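You operate a simulated robot arm through the tools that you are given. There is no shell and no other tool. Be economical: measure what you need, move in short steps, check, and stop when the job is done.

The job below is to be done with a simulated robot arm. You get a single attempt, and the scene is never put back.

Task
Zero the depth gauge on the blue block; draw the slider back out.
Fine: gauge switched on and left on; slider in, knob down, one press of the zero button, knob up before sliding out; the block stays on the slider.

Only the result counts: the job must be done as asked and must still hold three seconds after the hand-in. Knocking over, shifting, dropping, spilling or breaking anything else fails it.

Robot
A 5-joint arm with a two-finger parallel gripper, fixed in place. Base frame: the origin is at the foot of the arm, x ahead of it, y to its left, z up; the work surface is at about z = 8. Units: mm, degrees, N and s.
With the tool pointing down near the work surface it reaches from about 260 to 680 mm from the base axis. Its first joint turns from -66.0 to 66.0 degrees. The tool tilts only in the upright plane through the base axis and itself; it spins freely about its own axis. Payload 2.9 kg.
Tool frame: the origin (TCP) lies between the finger pads and is the grasp point; the fingertips stand 30 mm ahead of it; z points along the fingers, y is the line along which they close. Largest opening 110 mm; finger width 20, thickness 10; the body of the gripper, 48 by 112 mm, starts 55 mm behind the TCP.
Orientation is that of the tool frame in the base frame, as a unit quaternion [w, x, y, z]. With the fingers straight down and closing along the base's y, the tool's x points along the base's -x, its y along +y and its z along -z.

Tools
- The arm moves only by the tool arm_command. Its argument "motion" is a list of rows, each a list of 7 numbers: the shift along the base's x, y, z in units of 25 mm (1.0 is 25 mm), then the turn, a rotation vector about the base's x, y, z in units of 8 degrees (1.0 is 8 degrees), then the gripper command, from -1 (fully open) to 1 (shut), values between in proportion. In form: [[x, y, z, wx, wy, wz, gripper], ...]. A call has 1 to 20 rows; each row shifts and turns the commanded pose from where the row before left it. A call with a number of a shift or a turn outside -1 to 1 is refused whole. Each row takes 0.2 s and may step no farther than 50 mm and 8.6 degrees from the row before; otherwise, or with a gripper value out of range, the whole call is refused. Where a pose cannot be reached the arm comes as near as it can. A force on the tool above 70 N (or 10 N above the force at the start of the call, whichever is more), or a blocked arm, ends the call early, and 0.2 s more pass. Each finger travels about 108 mm/s and halts on what it meets, pressing with about 31 N; the grip force reading is that of the motor and also rises with nothing between the fingers. The clock runs only during rows and for 0.2 s after the last one: add rows that do not move to give the fingers time. It gives the time, the measured TCP pose, the force on the tool (base axes), the opening and the grip force at its end, in the units of the frame above (readings bear some noise), with the torque about the TCP (base axes, N m) and any sound that the robot's microphone picked up, and new pictures: "views" is both (left out), scene, wrist or none.
- Cameras (640 x 400 px; columns grow to the right, rows downward): "scene" is fixed at [57.1, -484.7, 591.8]; the picture's right is [0.42, -0.91, 0.00], its down [-0.62, -0.29, -0.73] and it looks along [0.66, 0.31, -0.68] (base axes); focal length 239 px, centre (320, 200). "wrist" rides on the gripper at [72, 17, -103] in the tool frame; the picture's right is [-0.23, 0.97, 0.00], its down [-0.76, -0.18, -0.62] and it looks along [-0.61, -0.14, 0.78] (tool axes); focal length 222 px, centre (320, 200). There is no depth. A picture from a camera that has moved, and an enlarged one, comes with that camera's place and axes in the base frame and with its lens.
- close_up(camera, box): a new picture of the part [left, top, right, bottom] of that camera's present view, enlarged. The clock stands still meanwhile.
- hand_in(): hands the job in; it is judged then, once.

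Go step by step. Nothing tells you positions but the pictures and the camera data: compare them with the known pose of the tool, close in by small moves and look again before you grip or let go. The budget is 120 turns and 200 pictures, counting those below and the enlarged ones. Unless the task says otherwise, let go and move clear before handing in, and close with one line.

The tools are called as name(argument=value, ...) on one line, values as JSON. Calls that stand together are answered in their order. arm_command: Moves the arm, as the interface text tells. Its arguments: {"type":"object","properties":{"motion":{"type":"array","items":{"type":"array","items":{"type":"number"}}},"views":{"type":"string","enum":["both","scene","wrist","none"]}},"required":["motion"]} The other tools are called the same way: close_up (camera, box) takes an enlarged picture of a part of a camera's view; hand_in () hands the job in.

At the start:

```text
time_s: 0.0
eef_pos: [459.1, -8.4, 384.6]
tool_rot: [0.0, 0.0, 1.0, 0.001]
wrist_force: [-0.1, 0.0, 0.1]
wrist_torque: [-0.01, 0.02, -0.02]
finger_gap: 110.1
finger_force: 0.0
```

scene: 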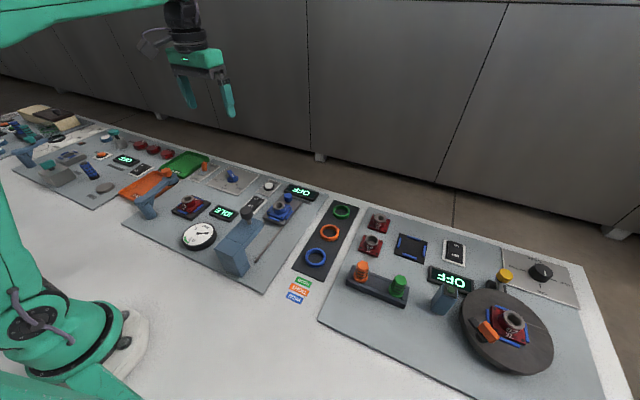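
wrist: 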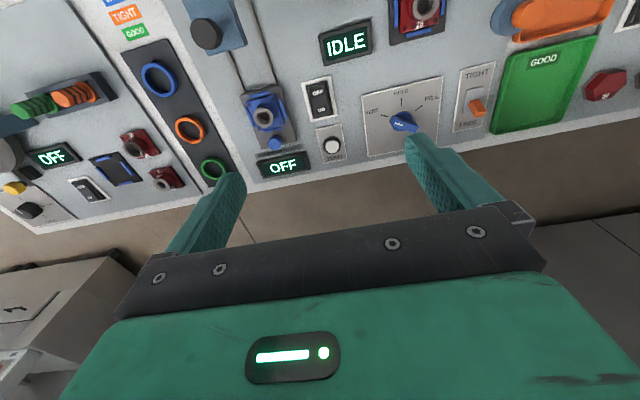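

I see a busy bench; the depth gauge seems to be the station with the blue block on a slider, a display reading OFF, a rocker switch and a zero button. I'll enlarge it first.

close_up(camera="scene", box=[180, 160, 340, 300])

close_up(camera="wrist", box=[180, 0, 420, 190])

```text
2.86 times, centred on (260, 230) of scene
camera zoom: at [57.1, -484.7, 591.8], right [0.42, -0.91, 0.0], down [-0.62, -0.29, -0.73], along [0.66, 0.31, -0.68], focal length 682 px, centre (491, 114)
```

zoom: 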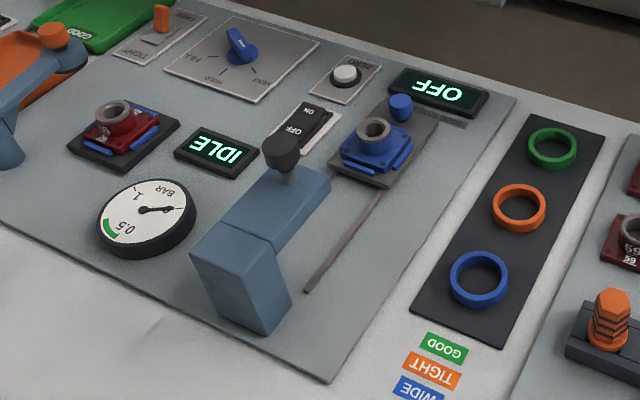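

```text
2.11 times, centred on (300, 95) of wrist
camera zoom: at [386.6, 8.8, 489.0], right [0.23, 0.97, 0.0], down [0.76, -0.18, 0.62], along [0.61, -0.14, -0.78], focal length 468 px, centre (362, 421)
```

zoom: 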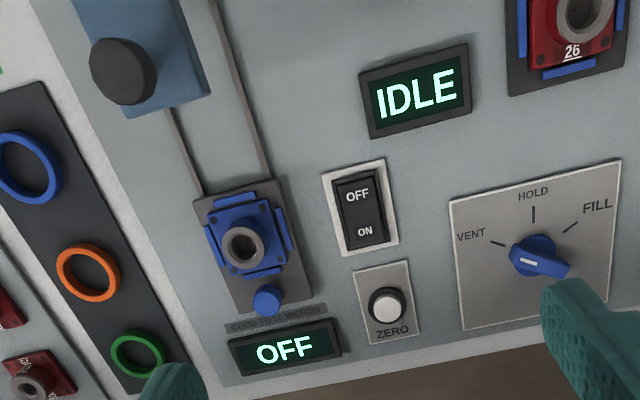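

The gauge is the station around y≈-130: the carriage with the blue block at x≈500, the probe knob near (365,-129,148), the rocker switch near (510,-18) and ZERO near (600,-15). I'll close the fingers and go above the ON end of the switch.

arm_command(motion=[[0.3, -0.04, -0.95, 0, 0, 0, 1], [0.3, -0.04, -0.95, 0, 0, 0, 1], [0.3, -0.04, -0.95, 0, 0, 0, 1], [0.3, -0.04, -0.95, 0, 0, 0, 1], [0.3, -0.04, -0.95, 0, 0, 0, 1], [0.3, -0.04, -0.95, 0, 0, 0, 1], [0.3, -0.04, -0.95, 0, 0, 0, 1], [0.3, -0.04, -0.95, 0, 0, 0, 1], [0.3, -0.04, -0.95, 0, 0, 0, 1], [0.14, -0.04, -0.95, 0, 0, 0, 1], [0, 0, 0, 0, 0, 0, 1], [0, 0, 0, 0, 0, 0, 1]])

```text
time_s: 2.6
eef_pos: [529.9, -19.0, 147.0]
tool_rot: [0.0, 0.0, 1.0, 0.0]
wrist_force: [0.3, 0.4, -0.4]
wrist_torque: [0.02, 0.01, -0.01]
finger_gap: 0.0
finger_force: 30.7
camera wrist: at [457.4, -0.7, 251.7], right [0.23, 0.97, 0.0], down [0.76, -0.18, 0.62], along [0.61, -0.14, -0.78], focal length 222 px, centre (320, 200)
```

scene: 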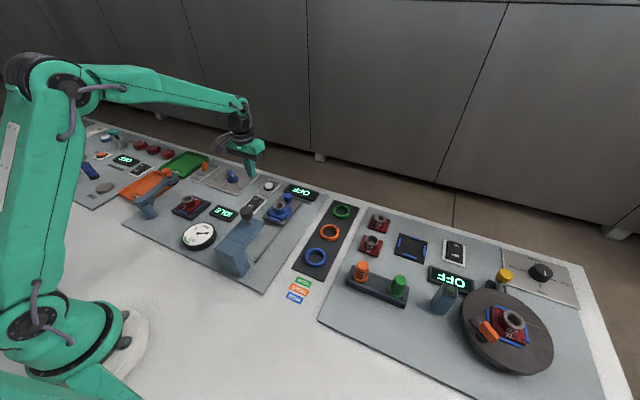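
wrist: 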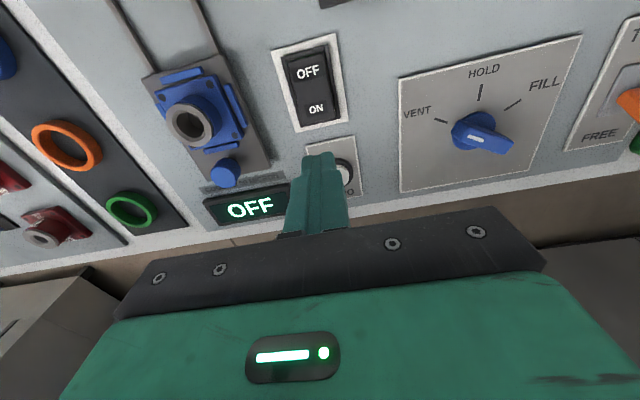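

The tip stands over the ON end of the rocker (ON lettering ≈ (523,-18)). I'll go down to just above it.

arm_command(motion=[[0, 0, -0.9, 0, 0, 0, 1], [0, 0, -0.9, 0, 0, 0, 1], [0, 0, -0.9, 0, 0, 0, 1], [0, 0, -0.4, 0, 0, 0, 1], [0, 0, 0, 0, 0, 0, 1]])

close_up(camera="scene", box=[200, 140, 340, 260])

```text
time_s: 3.8
eef_pos: [528.5, -19.9, 69.0]
tool_rot: [-0.001, 0.0, 1.0, 0.0]
wrist_force: [0.2, 1.1, -0.1]
wrist_torque: [0.02, -0.02, -0.02]
finger_gap: 0.0
finger_force: 30.6
camera wrist: at [456.4, -1.9, 173.7], right [0.23, 0.97, 0.0], down [0.76, -0.18, 0.62], along [0.61, -0.14, -0.78], focal length 222 px, centre (320, 200)
```

scene: 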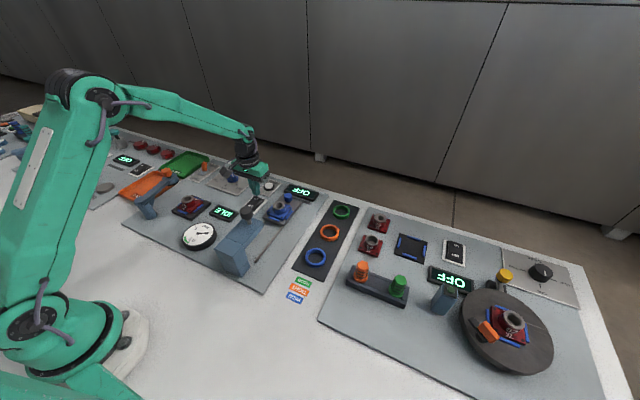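
wrist: 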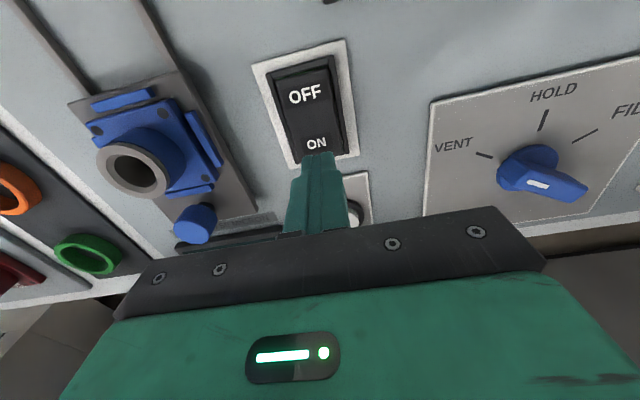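

```text
3.33 times, centred on (270, 200) of scene
camera zoom: at [57.1, -484.7, 591.8], right [0.42, -0.91, 0.0], down [-0.62, -0.29, -0.73], along [0.66, 0.31, -0.68], focal length 796 px, centre (487, 200)
```

zoom: 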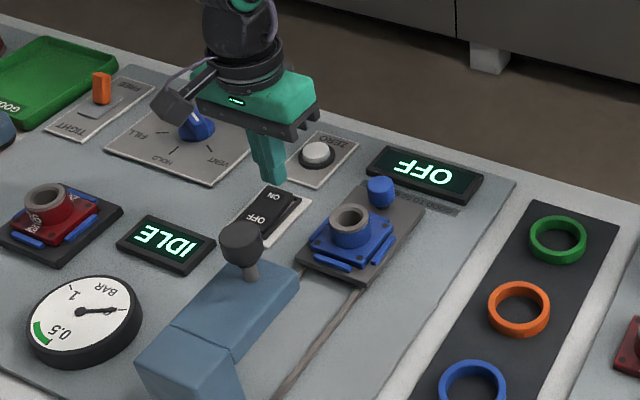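

The tip is just above the ON end. I'll press down in small steps.

arm_command(motion=[[-0.1, 0.04, -0.2, 0, 0, 0, 1], [0, 0, -0.1, 0, 0, 0, 1], [0, 0, -0.1, 0, 0, 0, 1], [0, 0, -0.1, 0, 0, 0, 1], [0, 0, 0, 0, 0, 0, 1]], views="wrist")

```text
time_s: 5.0
eef_pos: [527.1, -16.9, 56.8]
tool_rot: [0.0, 0.0, 1.0, 0.0]
wrist_force: [0.8, -1.2, 1.7]
wrist_torque: [-0.04, -0.06, -0.02]
finger_gap: 0.0
finger_force: 31.1
camera wrist: at [455.1, 0.0, 160.8], right [0.23, 0.97, 0.0], down [0.76, -0.18, 0.62], along [0.61, -0.14, -0.78], focal length 222 px, centre (320, 200)
```

wrist: 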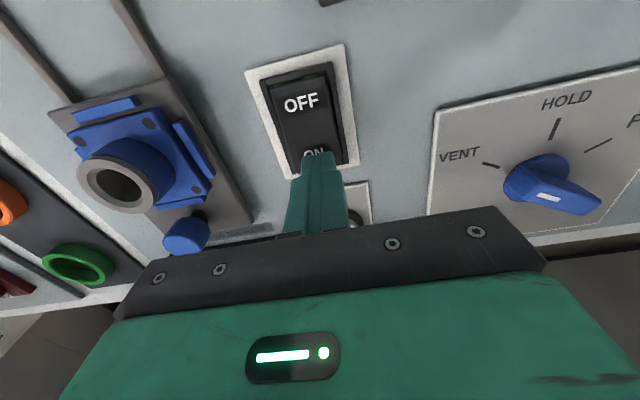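

Possibly first contact; continue down carefully.

arm_command(motion=[[0, 0, -0.1, 0, 0, 0, 1], [0, 0, -0.1, 0, 0, 0, 1], [0, 0, 0, 0, 0, 0, 1]], views="scene")

```text
time_s: 5.8
eef_pos: [525.9, -18.9, 51.4]
tool_rot: [0.0, 0.0, 1.0, 0.0]
wrist_force: [0.6, 0.2, -0.5]
wrist_torque: [0.03, 0.0, 0.02]
finger_gap: 0.0
finger_force: 30.8
```

scene: 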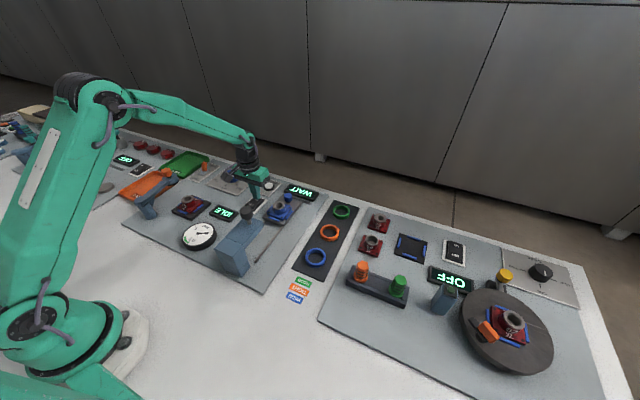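

The display changed (WAIT), so the gauge is on. I'll lift and go above the slider's blue peg, partly opening.

arm_command(motion=[[0, 0, 0.5, 0, 0, 0, 1], [0, 0, 0.9, 0, 0, 0, 1], [0, 0, 0.9, 0, 0, 0, 1], [0, 0, 0.9, 0, 0, 0, 1], [0.2, -0.6, 0.6, 0, 0, 0, 0.1], [0.2, -0.8, 0, 0, 0, 0, 0.1], [0.2, -0.8, 0, 0, 0, 0, 0.1], [0.2, -0.8, 0, 0, 0, 0, 0.1], [0.2, -0.8, 0, 0, 0, 0, 0.1], [0.2, -0.7, 0, 0, 0, 0, 0.1], [0, 0, 0, 0, 0, 0, 0.1]])

close_up(camera="scene", box=[200, 140, 340, 280])

```text
time_s: 8.2
eef_pos: [556.8, -130.9, 147.1]
tool_rot: [0.0, -0.001, 1.0, 0.0]
wrist_force: [0.1, -0.5, 0.6]
wrist_torque: [-0.04, -0.01, -0.01]
finger_gap: 49.6
finger_force: 0.1
camera wrist: at [485.6, -113.4, 251.2], right [0.23, 0.97, 0.0], down [0.76, -0.18, 0.62], along [0.61, -0.14, -0.78], focal length 222 px, centre (320, 200)
```

scene: 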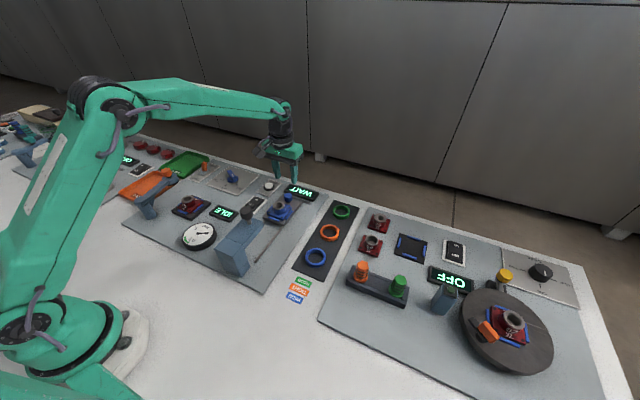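
wrist: 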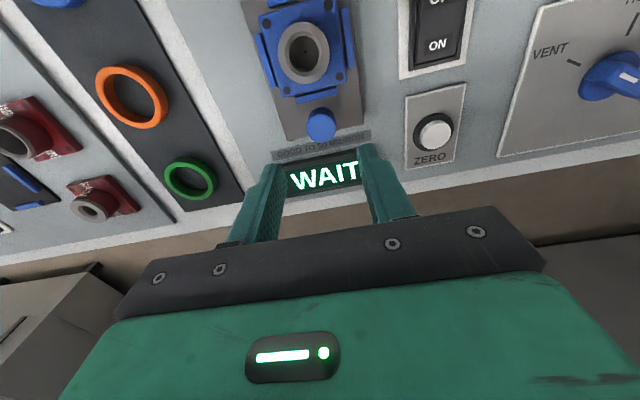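

```text
2.86 times, centred on (270, 210) of scene
camera zoom: at [57.1, -484.7, 591.8], right [0.42, -0.91, 0.0], down [-0.62, -0.29, -0.73], along [0.66, 0.31, -0.68], focal length 682 px, centre (463, 171)
```

zoom: 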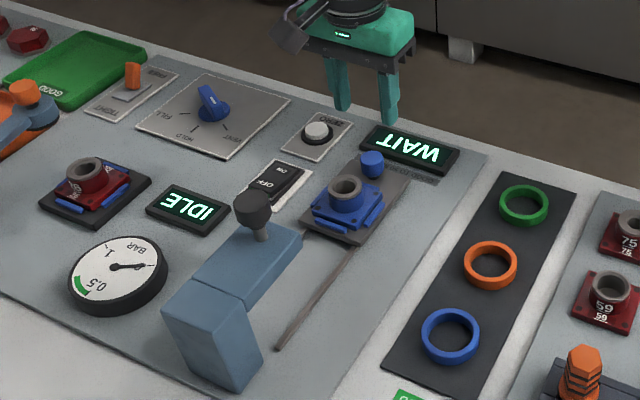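

The display reads WAIT, likely still warming up. The peg's top is at about (555,-130,54). The wrist camera would hit the knob column when the slider goes in, so I'll spin the tool by 180° first.

arm_command(motion=[[0, 0, 0, 0, 0, 1, 0.1], [0, 0, 0, 0, 0, 1, 0.1], [0, 0, 0, 0, 0, 1, 0.1], [0, 0, 0, 0, 0, 1, 0.1], [0, 0, 0, 0, 0, 1, 0.1], [0, 0, 0, 0, 0, 1, 0.1], [0, 0, 0, 0, 0, 1, 0.1], [0, 0, 0, 0, 0, 1, 0.1], [0, 0, 0, 0, 0, 1, 0.1], [0, 0, 0, 0, 0, 1, 0.1], [0, 0, 0, 0, 0, 1, 0.1], [0, 0, 0, 0, 0, 1, 0.1], [0, 0, 0, 0, 0, 1, 0.1], [0, 0, 0, 0, 0, 1, 0.1], [0, 0, 0, 0, 0, 1, 0.1], [0, 0, 0, 0, 0, 1, 0.1], [0, 0, 0, 0, 0, 1, 0.1], [0, 0, 0, 0, 0, 1, 0.1], [0, 0, 0, 0, 0, 1, 0.1], [0, 0, 0, 0, 0, 1, 0.1]], views="none")

arm_command(motion=[[0, 0, 0, 0, 0, 1, 0.1], [0, 0, 0, 0, 0, 1, 0.1], [0, 0, 0, 0, 0, 0.5, 0.1], [0, 0, 0, 0, 0, 0, 0.1]])

```text
time_s: 12.4
eef_pos: [558.2, -128.1, 146.6]
tool_rot: [-0.001, 0.984, -0.176, -0.001]
wrist_force: [-0.3, -0.1, 0.6]
wrist_torque: [0.0, 0.02, -0.03]
finger_gap: 49.3
finger_force: 0.0
```

```text
time_s: 13.4
eef_pos: [557.3, -126.7, 147.8]
tool_rot: [0.0, 0.984, -0.177, 0.0]
wrist_force: [0.4, -0.9, -0.1]
wrist_torque: [-0.04, 0.03, 0.0]
finger_gap: 49.5
finger_force: 0.0
out of reach, approached as far as the arm can: row 1, 2, 3
camera wrist: at [620.7, -167.8, 250.9], right [-0.55, -0.83, 0.0], down [-0.65, 0.43, 0.62], along [-0.52, 0.34, -0.78], focal length 222 px, centre (320, 200)
```

scene: 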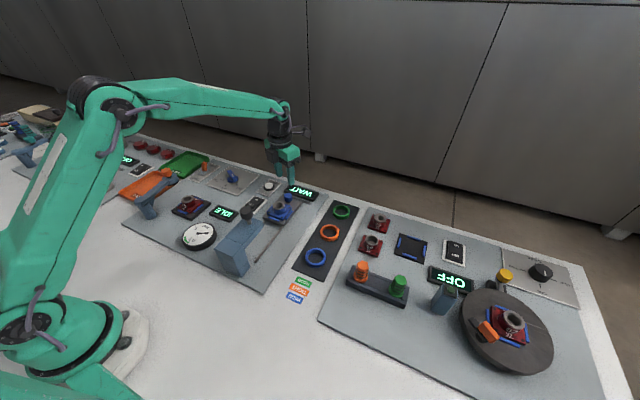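
wrist: 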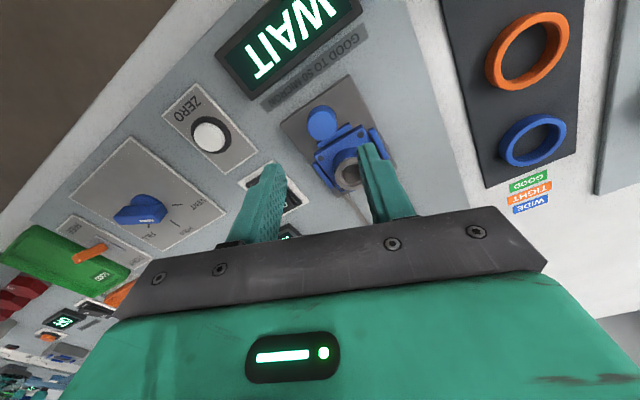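

The spin stops at 160° this way; I'll turn the other way round to about -176°, where the base angle should allow it.

arm_command(motion=[[0, 0, 0, 0, 0, -1, 0.1], [0, 0, 0, 0, 0, -1, 0.1], [0, 0, 0, 0, 0, -1, 0.1], [0, 0, 0, 0, 0, -1, 0.1], [0, 0, 0, 0, 0, -1, 0.1], [0, 0, 0, 0, 0, -1, 0.1], [0, 0, 0, 0, 0, -1, 0.1], [0, 0, 0, 0, 0, -1, 0.1], [0, 0, 0, 0, 0, -1, 0.1], [0, 0, 0, 0, 0, -1, 0.1], [0, 0, 0, 0, 0, -1, 0.1], [0, 0, 0, 0, 0, -1, 0.1], [0, 0, 0, 0, 0, -1, 0.1], [0, 0, 0, 0, 0, -1, 0.1], [0, 0, 0, 0, 0, -1, 0.1], [0, 0, 0, 0, 0, -1, 0.1], [0, 0, 0, 0, 0, -1, 0.1], [0, 0, 0, 0, 0, -1, 0.1], [0, 0, 0, 0, 0, -1, 0.1], [0, 0, 0, 0, 0, -1, 0.1]], views="none")

arm_command(motion=[[0, 0, 0, 0, 0, -1, 0.1], [0, 0, 0, 0, 0, -1, 0.1], [0, 0, 0, 0, 0, -1, 0.1], [0, 0, 0, 0, 0, -1, 0.1], [0, 0, 0, 0, 0, -1, 0.1], [0, 0, 0, 0, 0, -1, 0.1], [0, 0, 0, 0, 0, -1, 0.1], [0, 0, 0, 0, 0, -1, 0.1], [0, 0, 0, 0, 0, -1, 0.1], [0, 0, 0, 0, 0, -1, 0.1], [0, 0, 0, 0, 0, -1, 0.1], [0, 0, 0, 0, 0, -1, 0.1], [0, 0, 0, 0, 0, -1, 0.1], [0, 0, 0, 0, 0, -1, 0.1], [0, 0, 0, 0, 0, -1, 0.1], [0, 0, 0, 0, 0, -1, 0.1], [0, 0, 0, 0, 0, -1, 0.1], [0, 0, 0, 0, 0, -1, 0.1], [0, 0, 0, 0, 0, -1, 0.1], [0, 0, 0, 0, 0, -1, 0.1]], views="none")

arm_command(motion=[[0, 0, 0, 0, 0, -1, 0.1], [0, 0, 0, 0, 0, -1, 0.1], [0, 0, 0, 0, 0, 0, 0.1]])

```text
time_s: 17.6
eef_pos: [556.5, -131.4, 147.7]
tool_rot: [-0.001, 0.005, 1.0, 0.0]
wrist_force: [-0.7, 0.1, -0.6]
wrist_torque: [0.01, 0.01, 0.01]
finger_gap: 49.6
finger_force: 0.0
```

```text
time_s: 21.8
eef_pos: [557.2, -130.4, 146.9]
tool_rot: [0.0, 0.986, 0.169, 0.0]
wrist_force: [0.2, -0.2, 0.0]
wrist_torque: [0.04, -0.03, 0.0]
finger_gap: 49.5
finger_force: 0.0
```

```text
time_s: 22.6
eef_pos: [557.6, -128.8, 146.7]
tool_rot: [0.001, 1.0, 0.03, -0.001]
wrist_force: [0.1, -0.3, 0.1]
wrist_torque: [0.03, 0.01, -0.03]
finger_gap: 49.3
finger_force: 0.1
camera wrist: at [631.3, -142.0, 250.9], right [-0.17, -0.99, 0.0], down [-0.77, 0.13, 0.62], along [-0.61, 0.1, -0.78], focal length 222 px, centre (320, 200)
```

scene: 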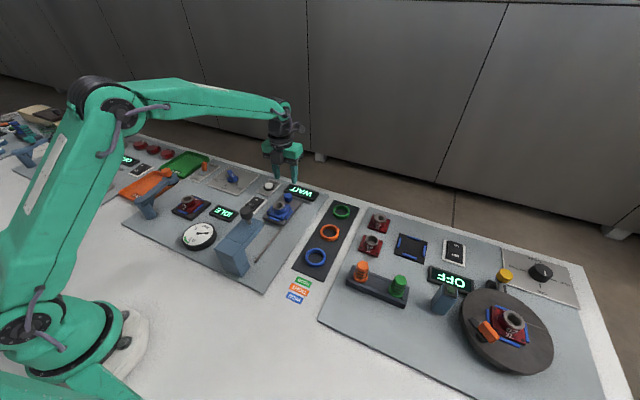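
wrist: 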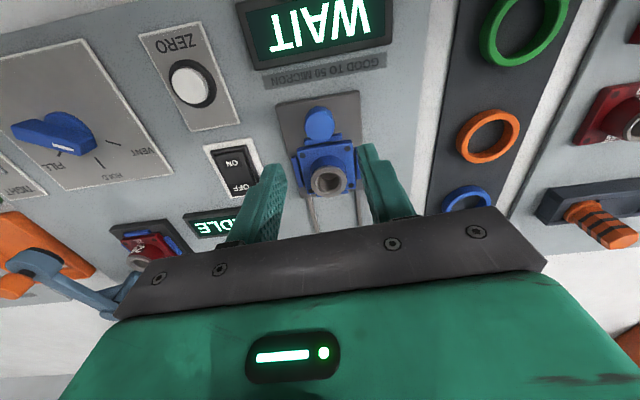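

The spin worked, camera now faces the base. Peg ≈ (560,-130), top z≈45. I'll tilt the tool 12° so the gripper body leans away from the knob, and come down around the peg.

arm_command(motion=[[0.1, 0, -0.5, 0.17, 0.73, 0, 0.1], [0.2, 0, -0.5, 0.17, 0.73, 0, 0.1], [0, 0, -0.8, 0, 0, 0, 0.1], [0, 0, -0.7, 0, 0, 0, 0.1], [0, 0, -0.4, 0, 0, 0, 0.1], [0, 0, 0, 0, 0, 0, 0.1]])

close_up(camera="scene", box=[220, 150, 340, 250])

```text
time_s: 24.0
eef_pos: [563.6, -130.9, 74.5]
tool_rot: [-0.027, 0.994, 0.032, -0.101]
wrist_force: [-0.1, -0.1, 0.1]
wrist_torque: [0.04, 0.04, -0.02]
finger_gap: 49.9
finger_force: 0.2
camera wrist: at [657.0, -146.7, 161.0], right [-0.17, -0.99, -0.01], down [-0.63, 0.1, 0.77], along [-0.76, 0.14, -0.64], focal length 222 px, centre (320, 200)
```

scene: 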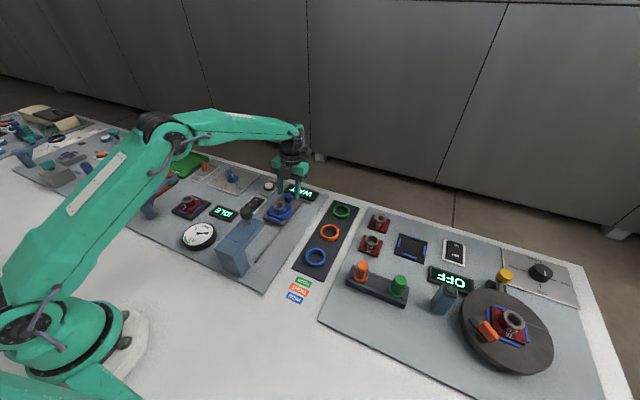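
wrist: 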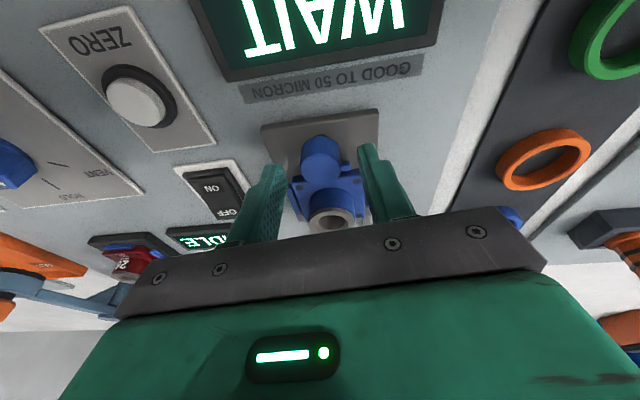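

```text
4.00 times, centred on (280, 200) of scene
camera zoom: at [57.1, -484.7, 591.8], right [0.42, -0.91, 0.0], down [-0.62, -0.29, -0.73], along [0.66, 0.31, -0.68], focal length 956 px, centre (480, 200)
```

zoom: 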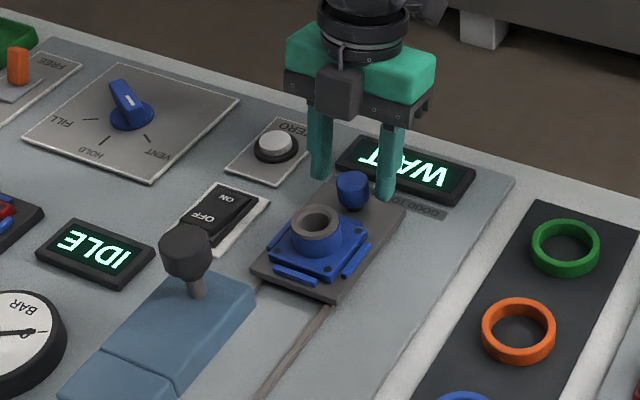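

The fingers straddle the peg. Down a little more, then close.

arm_command(motion=[[0, 0, -0.2, 0, 0, 0, 0.1], [0, 0, -0.2, 0, 0, 0, 0.1], [0, 0, -0.2, 0, 0, 0, 0.1], [0, 0, 0, 0, 0, 0, 0.1]])

close_up(camera="scene", box=[240, 155, 330, 230])

```text
time_s: 25.0
eef_pos: [565.0, -129.2, 59.5]
tool_rot: [-0.027, 0.994, 0.032, -0.102]
wrist_force: [-0.4, -0.5, 0.4]
wrist_torque: [-0.02, -0.01, 0.01]
finger_gap: 49.2
finger_force: 0.1
camera wrist: at [658.2, -146.2, 145.7], right [-0.17, -0.99, -0.01], down [-0.63, 0.1, 0.77], along [-0.76, 0.14, -0.64], focal length 222 px, centre (320, 200)
```

scene: 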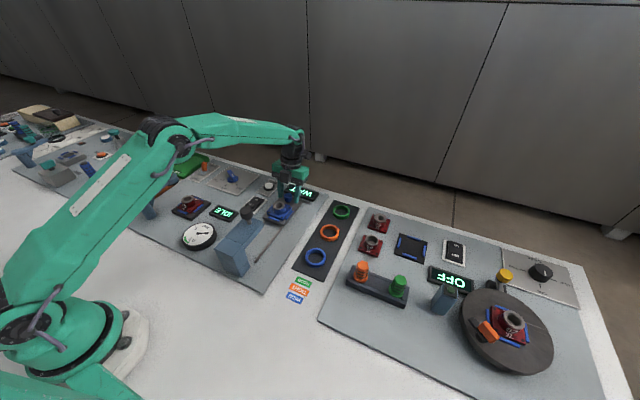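
wrist: 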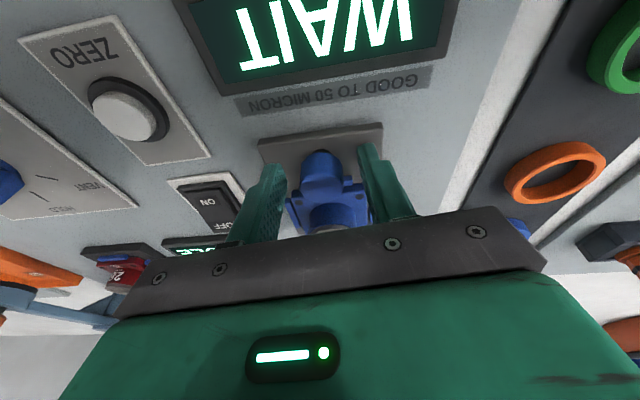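

```text
5.33 times, centred on (285, 192) of scene
camera zoom: at [57.1, -484.7, 591.8], right [0.42, -0.91, 0.0], down [-0.62, -0.29, -0.73], along [0.66, 0.31, -0.68], focal length 1274 px, centre (507, 240)
```

zoom: 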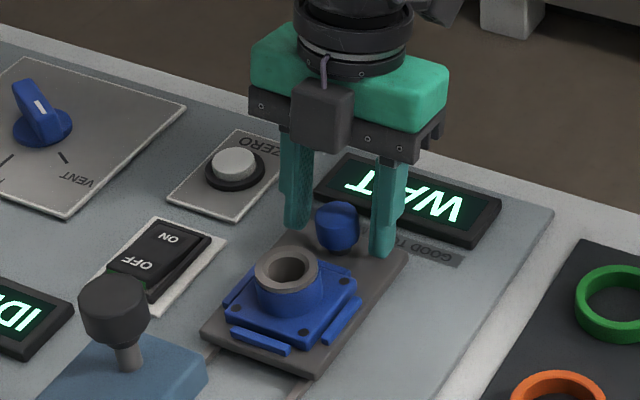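

Positioned around the peg; closing.

arm_command(motion=[[0, 0, 0, 0, 0, 0, 1], [0, 0, 0, 0, 0, 0, 1], [0, 0, 0, 0, 0, 0, 1], [0, 0, 0, 0, 0, 0, 1]], views="wrist")

```text
time_s: 26.0
eef_pos: [563.7, -130.2, 59.9]
tool_rot: [-0.027, 0.994, 0.03, -0.1]
wrist_force: [-0.3, -5.5, -2.8]
wrist_torque: [-1.15, -0.08, 0.06]
finger_gap: 28.5
finger_force: 45.6
camera wrist: at [658.2, -146.6, 145.8], right [-0.17, -0.99, -0.01], down [-0.63, 0.1, 0.77], along [-0.76, 0.14, -0.64], focal length 222 px, centre (320, 200)
```

wrist: 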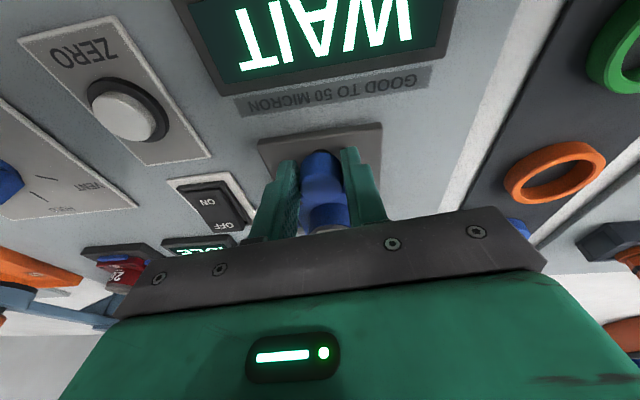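

Peg gripped (28.5 mm). Now slide in toward the base, first 40 mm.

arm_command(motion=[[-0.2, -0.03, 0, 0, 0, 0, 1], [-0.35, 0, 0, 0, 0, 0, 1], [-0.35, 0, 0, 0, 0, 0, 1], [-0.35, 0, 0, 0, 0, 0, 1], [-0.35, 0, 0, 0, 0, 0, 1], [0, 0, 0, 0, 0, 0, 1]], views="scene")

close_up(camera="scene", box=[200, 155, 320, 275])

```text
time_s: 27.4
eef_pos: [523.7, -130.1, 59.4]
tool_rot: [-0.028, 0.994, 0.032, -0.1]
wrist_force: [0.2, 10.9, 8.8]
wrist_torque: [-0.88, 0.33, -0.15]
finger_gap: 28.9
finger_force: 44.8
```

scene: 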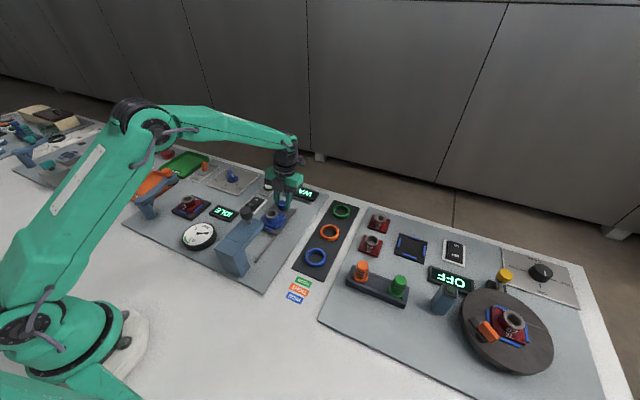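

```text
3.33 times, centred on (260, 215) of scene
camera zoom: at [57.1, -484.7, 591.8], right [0.42, -0.91, 0.0], down [-0.62, -0.29, -0.73], along [0.66, 0.31, -0.68], focal length 796 px, centre (520, 150)
```

zoom: 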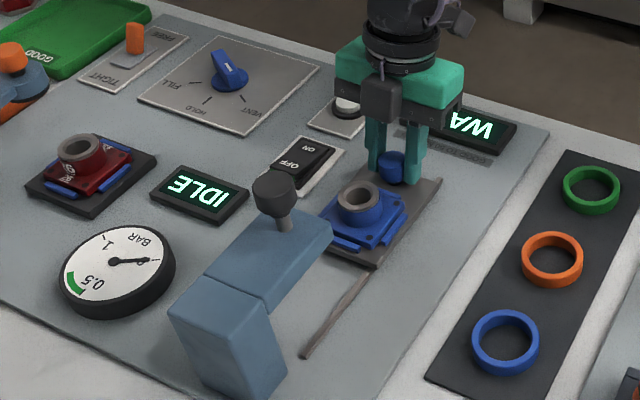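

It slides well. Continue 60 mm more, with a tiny y correction.

arm_command(motion=[[-0.3, 0.02, 0, 0, 0, 0, 1], [-0.35, 0, 0, 0, 0, 0, 1], [-0.35, 0, 0, 0, 0, 0, 1], [-0.35, 0, 0, 0, 0, 0, 1], [-0.35, 0, 0, 0, 0, 0, 1], [-0.35, 0, 0, 0, 0, 0, 1], [-0.35, 0, 0, 0, 0, 0, 1], [0, 0, 0, 0, 0, 0, 1]], views="both")

close_up(camera="scene", box=[200, 155, 320, 275])

```text
time_s: 29.2
eef_pos: [463.7, -130.7, 59.1]
tool_rot: [-0.031, 0.994, 0.03, -0.1]
wrist_force: [-0.3, 18.2, 14.7]
wrist_torque: [-0.71, 0.08, -0.13]
finger_gap: 28.6
finger_force: 45.3
camera wrist: at [556.9, -147.8, 145.8], right [-0.17, -0.99, -0.02], down [-0.63, 0.09, 0.77], along [-0.76, 0.14, -0.64], focal length 222 px, centre (320, 200)
```

scene: 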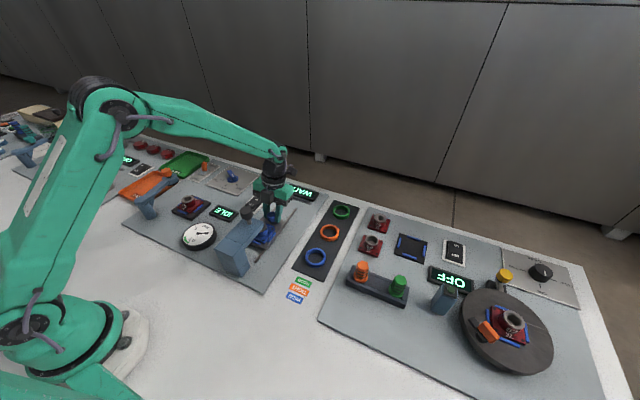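
wrist: 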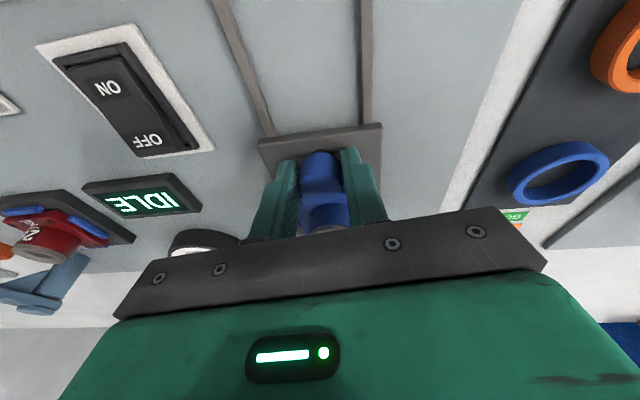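

```text
3.33 times, centred on (260, 215) of scene
camera zoom: at [57.0, -484.7, 591.8], right [0.42, -0.91, 0.0], down [-0.62, -0.29, -0.73], along [0.66, 0.31, -0.68], focal length 796 px, centre (520, 150)
```

zoom: 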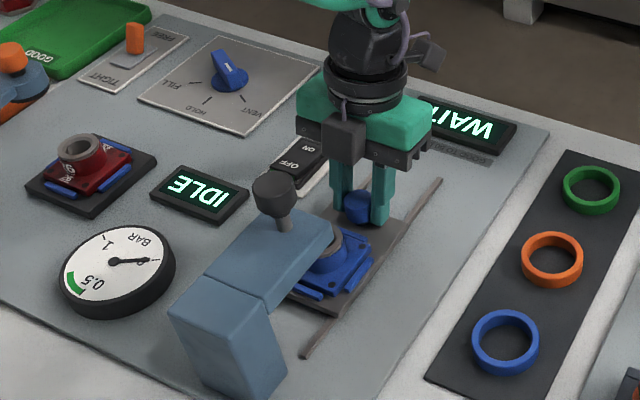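

Still free; the block is entering under the probe arm. I'll advance another 20 mm, easing the side load, and check clearance to the knob.

arm_command(motion=[[-0.2, 0.03, 0.02, 0, 0, 0, 1], [-0.2, 0, 0, 0, 0, 0, 1], [-0.2, 0, 0, 0, 0, 0, 1], [-0.2, 0, 0, 0, 0, 0, 1], [0, 0, 0, 0, 0, 0, 1]], views="scene")

close_up(camera="scene", box=[200, 155, 320, 275])

```text
time_s: 30.4
eef_pos: [442.8, -131.3, 59.3]
tool_rot: [-0.033, 0.994, 0.029, -0.099]
wrist_force: [-0.6, -5.8, -6.7]
wrist_torque: [-1.18, -0.24, 0.06]
finger_gap: 29.0
finger_force: 45.5
```

scene: 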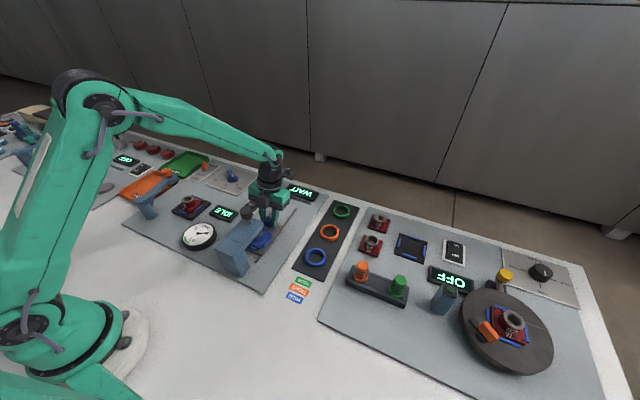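

```text
3.33 times, centred on (260, 215) of scene
camera zoom: at [57.1, -484.7, 591.8], right [0.42, -0.91, 0.0], down [-0.62, -0.29, -0.73], along [0.66, 0.31, -0.68], focal length 796 px, centre (520, 150)
```

zoom: 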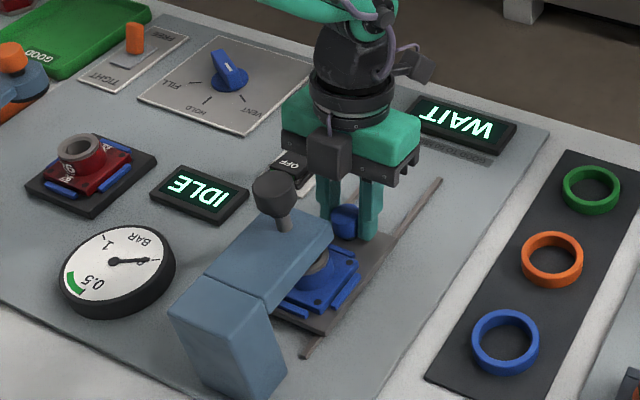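

About 25 mm clearance between the gripper's front box and the knob. Advance 10 mm more.

arm_command(motion=[[-0.2, -0.01, -0.01, 0, 0, 0, 1], [-0.2, 0, 0, 0, 0, 0, 1], [0, 0, 0, 0, 0, 0, 1]], views="scene")

close_up(camera="scene", box=[220, 175, 300, 265])

```text
time_s: 31.2
eef_pos: [433.5, -130.9, 59.2]
tool_rot: [-0.033, 0.994, 0.03, -0.099]
wrist_force: [-0.7, -19.4, -14.2]
wrist_torque: [-1.45, -0.41, 0.22]
finger_gap: 29.1
finger_force: 45.0
```

scene: 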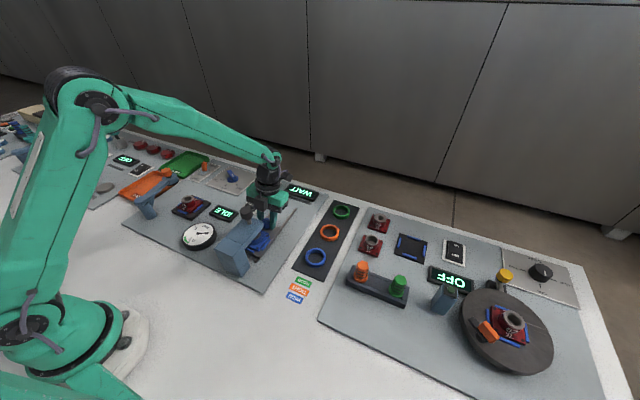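

```text
4.44 times, centred on (260, 220) of scene
camera zoom: at [57.2, -484.7, 591.8], right [0.42, -0.91, 0.0], down [-0.62, -0.29, -0.73], along [0.66, 0.31, -0.68], focal length 1062 px, centre (587, 111)
```

zoom: 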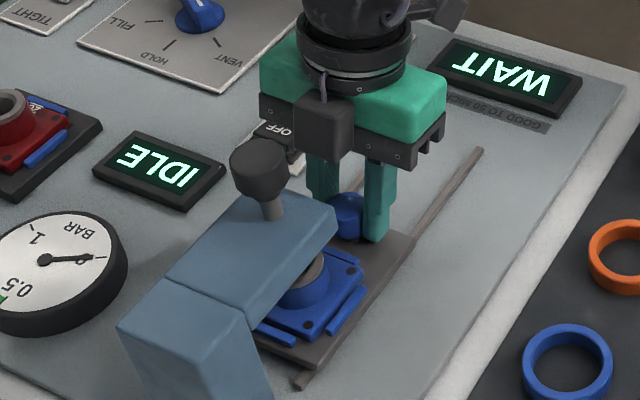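

Nearly there; I'll creep in by small steps until the stop is felt.

arm_command(motion=[[-0.1, -0.03, 0.01, 0, 0, 0, 1], [-0.1, 0, 0, 0, 0, 0, 1], [0, 0, 0, 0, 0, 0, 1]], views="none")

```text
time_s: 32.0
eef_pos: [429.4, -130.1, 60.2]
tool_rot: [-0.034, 0.994, 0.031, -0.097]
wrist_force: [10.5, -13.2, -25.6]
wrist_torque: [-1.32, 0.25, 0.06]
finger_gap: 29.0
finger_force: 44.5
```

A push-back of 10 N in x appears; try 1.5 mm more to confirm the stop.

arm_command(motion=[[-0.06, -0.02, 0.02, 0, 0, 0, 1], [0, 0, 0, 0, 0, 0, 1]], views="both")

close_up(camera="scene", box=[220, 175, 300, 265])

```text
time_s: 32.6
eef_pos: [429.6, -130.2, 60.3]
tool_rot: [-0.032, 0.994, 0.032, -0.095]
wrist_force: [20.8, -3.4, -31.5]
wrist_torque: [-1.06, -0.57, 0.12]
finger_gap: 28.8
finger_force: 45.1
camera wrist: at [521.6, -147.9, 147.3], right [-0.17, -0.99, -0.03], down [-0.64, 0.09, 0.77], along [-0.75, 0.14, -0.64], focal length 222 px, centre (320, 200)
```

scene: 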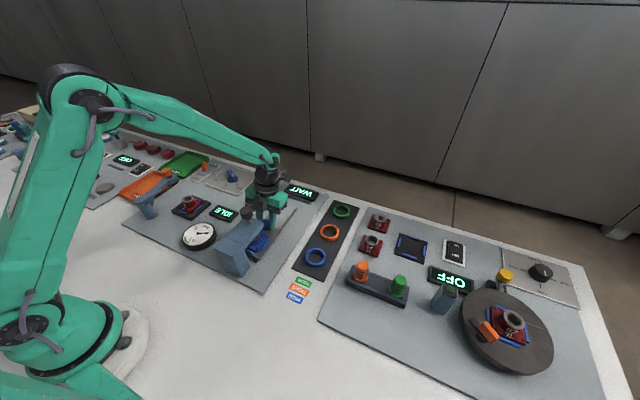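
wrist: 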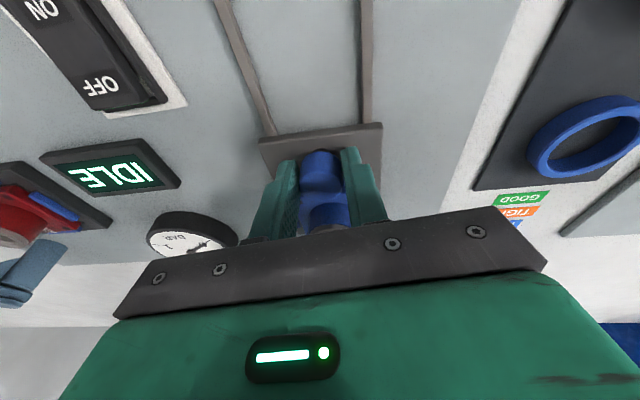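

```text
4.44 times, centred on (260, 220) of scene
camera zoom: at [57.3, -484.7, 591.7], right [0.42, -0.91, 0.0], down [-0.62, -0.29, -0.73], along [0.66, 0.31, -0.68], focal length 1062 px, centre (587, 111)
```

zoom: 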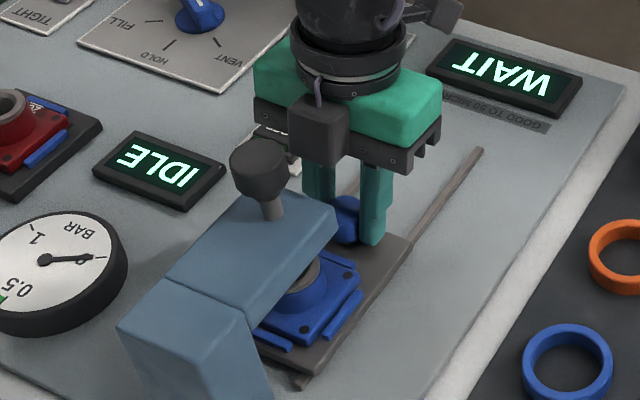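

The slider is at its stop (x no longer moves, force builds). I'll relax the load, open and withdraw along the tool axis.

arm_command(motion=[[0.03, 0, -0.05, 0, 0, 0, 1], [0, 0, 0, 0, 0, 0, 0.1], [0, 0, 0, 0, 0, 0, 0.1], [0.05, 0, 0.25, 0, 0, 0, 0.1], [0.15, 0, 0.7, 0, 0, 0, 0.1], [0.2, 0, 0.9, 0, 0, 0, 0.1], [0.2, 0, 0.9, 0, 0, 0, 0.1], [0.2, 0, 0.9, 0, 0, 0, 0.1], [0.2, 0, 0.9, 0, 0, 0, 0.1], [0.2, 0, 0.9, 0, 0, 0, 0.1], [0, 0, 0.6, 0, 0, 0, 0.1], [0, 0, 0, 0, 0, 0, 0.1]])

close_up(camera="scene", box=[210, 165, 320, 285])

```text
time_s: 35.2
eef_pos: [457.7, -131.1, 209.4]
tool_rot: [-0.031, 0.994, 0.03, -0.1]
wrist_force: [0.0, 0.5, 0.9]
wrist_torque: [0.0, 0.01, 0.01]
finger_gap: 49.5
finger_force: 0.0
camera wrist: at [551.0, -148.7, 297.1], right [-0.17, -0.99, -0.02], down [-0.63, 0.09, 0.77], along [-0.76, 0.14, -0.64], focal length 222 px, centre (320, 200)
```

scene: 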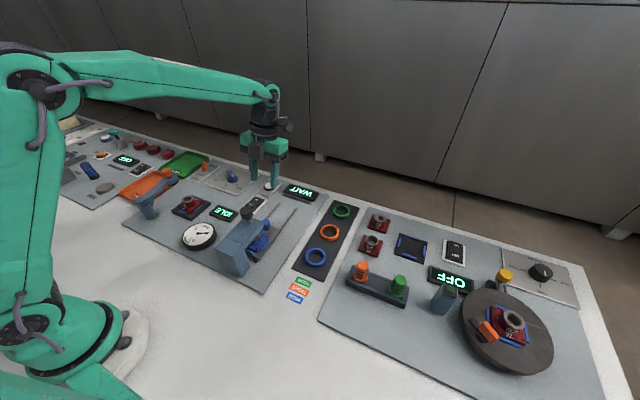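
wrist: 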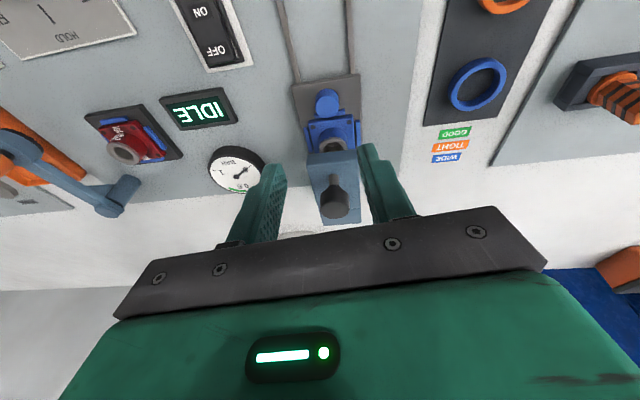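

```text
3.33 times, centred on (265, 225) of scene
camera zoom: at [57.1, -484.7, 591.8], right [0.42, -0.91, 0.0], down [-0.62, -0.29, -0.73], along [0.66, 0.31, -0.68], focal length 796 px, centre (503, 117)
```

zoom: 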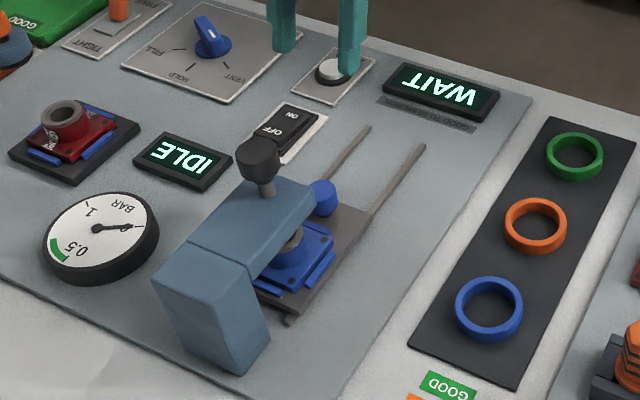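

The slider is home with the block under the probe, WAIT still shown. Next: straighten the tool, close the fingers, and go over the knob at about (365,-129.5), top z≈147.

arm_command(motion=[[-0.5, 0, 0, -0.17, -0.73, 0, 1], [-0.5, 0, 0, -0.17, -0.73, 0, 1], [-0.6, 0, 0, 0, 0, 0, 1], [-0.6, 0, 0, 0, 0, 0, 1], [-0.6, 0.03, 0, 0, 0, 0, 1], [-0.6, 0.03, 0, 0, 0, 0, 1], [-0.3, 0, 0, 0, 0, 0, 1], [0, 0, -0.4, 0, 0, 0, 1], [0, 0, 0, 0, 0, 0, 1]])

close_up(camera="scene", box=[200, 145, 320, 285])

```text
time_s: 37.2
eef_pos: [366.1, -128.9, 201.0]
tool_rot: [0.0, 1.0, 0.031, 0.0]
wrist_force: [1.0, 0.2, 0.0]
wrist_torque: [-0.03, -0.01, 0.01]
finger_gap: 0.2
finger_force: 30.9
camera wrist: at [440.1, -140.6, 304.4], right [-0.17, -0.99, 0.0], down [-0.77, 0.13, 0.62], along [-0.61, 0.1, -0.78], focal length 222 px, centre (320, 200)
```

scene: 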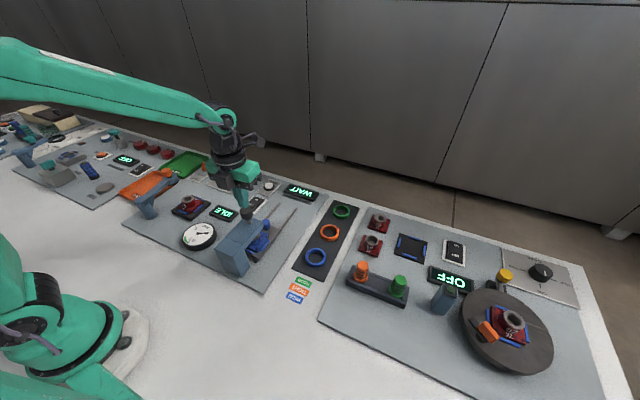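
wrist: 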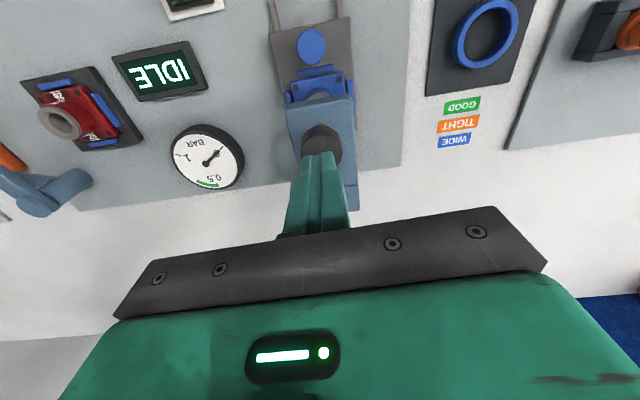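

```text
2.86 times, centred on (260, 215) of scene
camera zoom: at [57.1, -484.7, 591.8], right [0.42, -0.91, 0.0], down [-0.62, -0.29, -0.73], along [0.66, 0.31, -0.68], focal length 682 px, centre (491, 157)
```

zoom: 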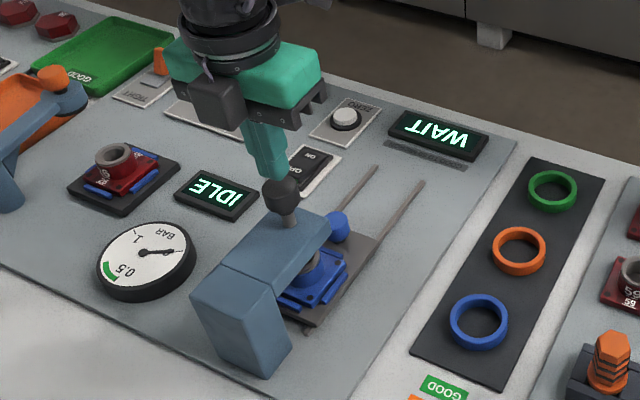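

Aligned over the knob; descend to contact in small steps.

arm_command(motion=[[0, 0, -0.6, 0, 0, 0, 1], [0, 0, -0.15, 0, 0, 0, 1], [0, 0, -0.1, 0, 0, 0, 1], [0, 0, -0.1, 0, 0, 0, 1], [0, 0, -0.1, 0, 0, 0, 1], [0, 0, 0, 0, 0, 0, 1]], views="none")

close_up(camera="scene", box=[210, 175, 300, 265])

```text
time_s: 38.6
eef_pos: [364.6, -128.2, 174.5]
tool_rot: [0.0, 0.999, 0.032, 0.001]
wrist_force: [-0.2, 1.7, -0.2]
wrist_torque: [0.01, 0.0, 0.0]
finger_gap: 0.0
finger_force: 30.8
```

```text
4.44 times, centred on (255, 220) of scene
camera zoom: at [57.1, -484.7, 591.8], right [0.42, -0.91, 0.0], down [-0.62, -0.29, -0.73], along [0.66, 0.31, -0.68], focal length 1062 px, centre (609, 111)
```

zoom: 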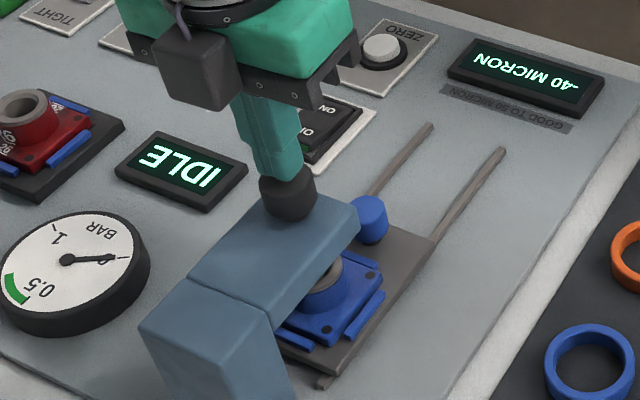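

The knob moved down and the display now reads "-40 MICRON". I'll press slightly more to make sure it's seated.

arm_command(motion=[[0, 0, -0.08, 0, 0, 0, 1], [0, 0, 0, 0, 0, 0, 1]], views="none")

close_up(camera="scene", box=[210, 175, 300, 265])

```text
time_s: 39.2
eef_pos: [364.8, -130.9, 172.7]
tool_rot: [-0.001, 0.999, 0.032, 0.001]
wrist_force: [-0.5, -0.5, 0.6]
wrist_torque: [0.02, 0.0, 0.0]
finger_gap: 0.0
finger_force: 31.0
```

```text
4.44 times, centred on (255, 220) of scene
camera zoom: at [57.1, -484.7, 591.8], right [0.42, -0.91, 0.0], down [-0.62, -0.29, -0.73], along [0.66, 0.31, -0.68], focal length 1062 px, centre (609, 111)
```

zoom: 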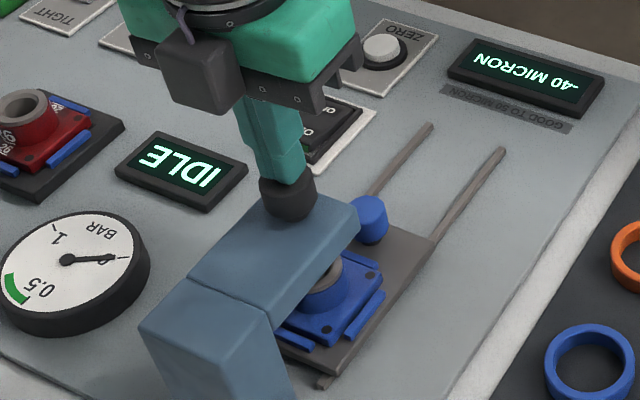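

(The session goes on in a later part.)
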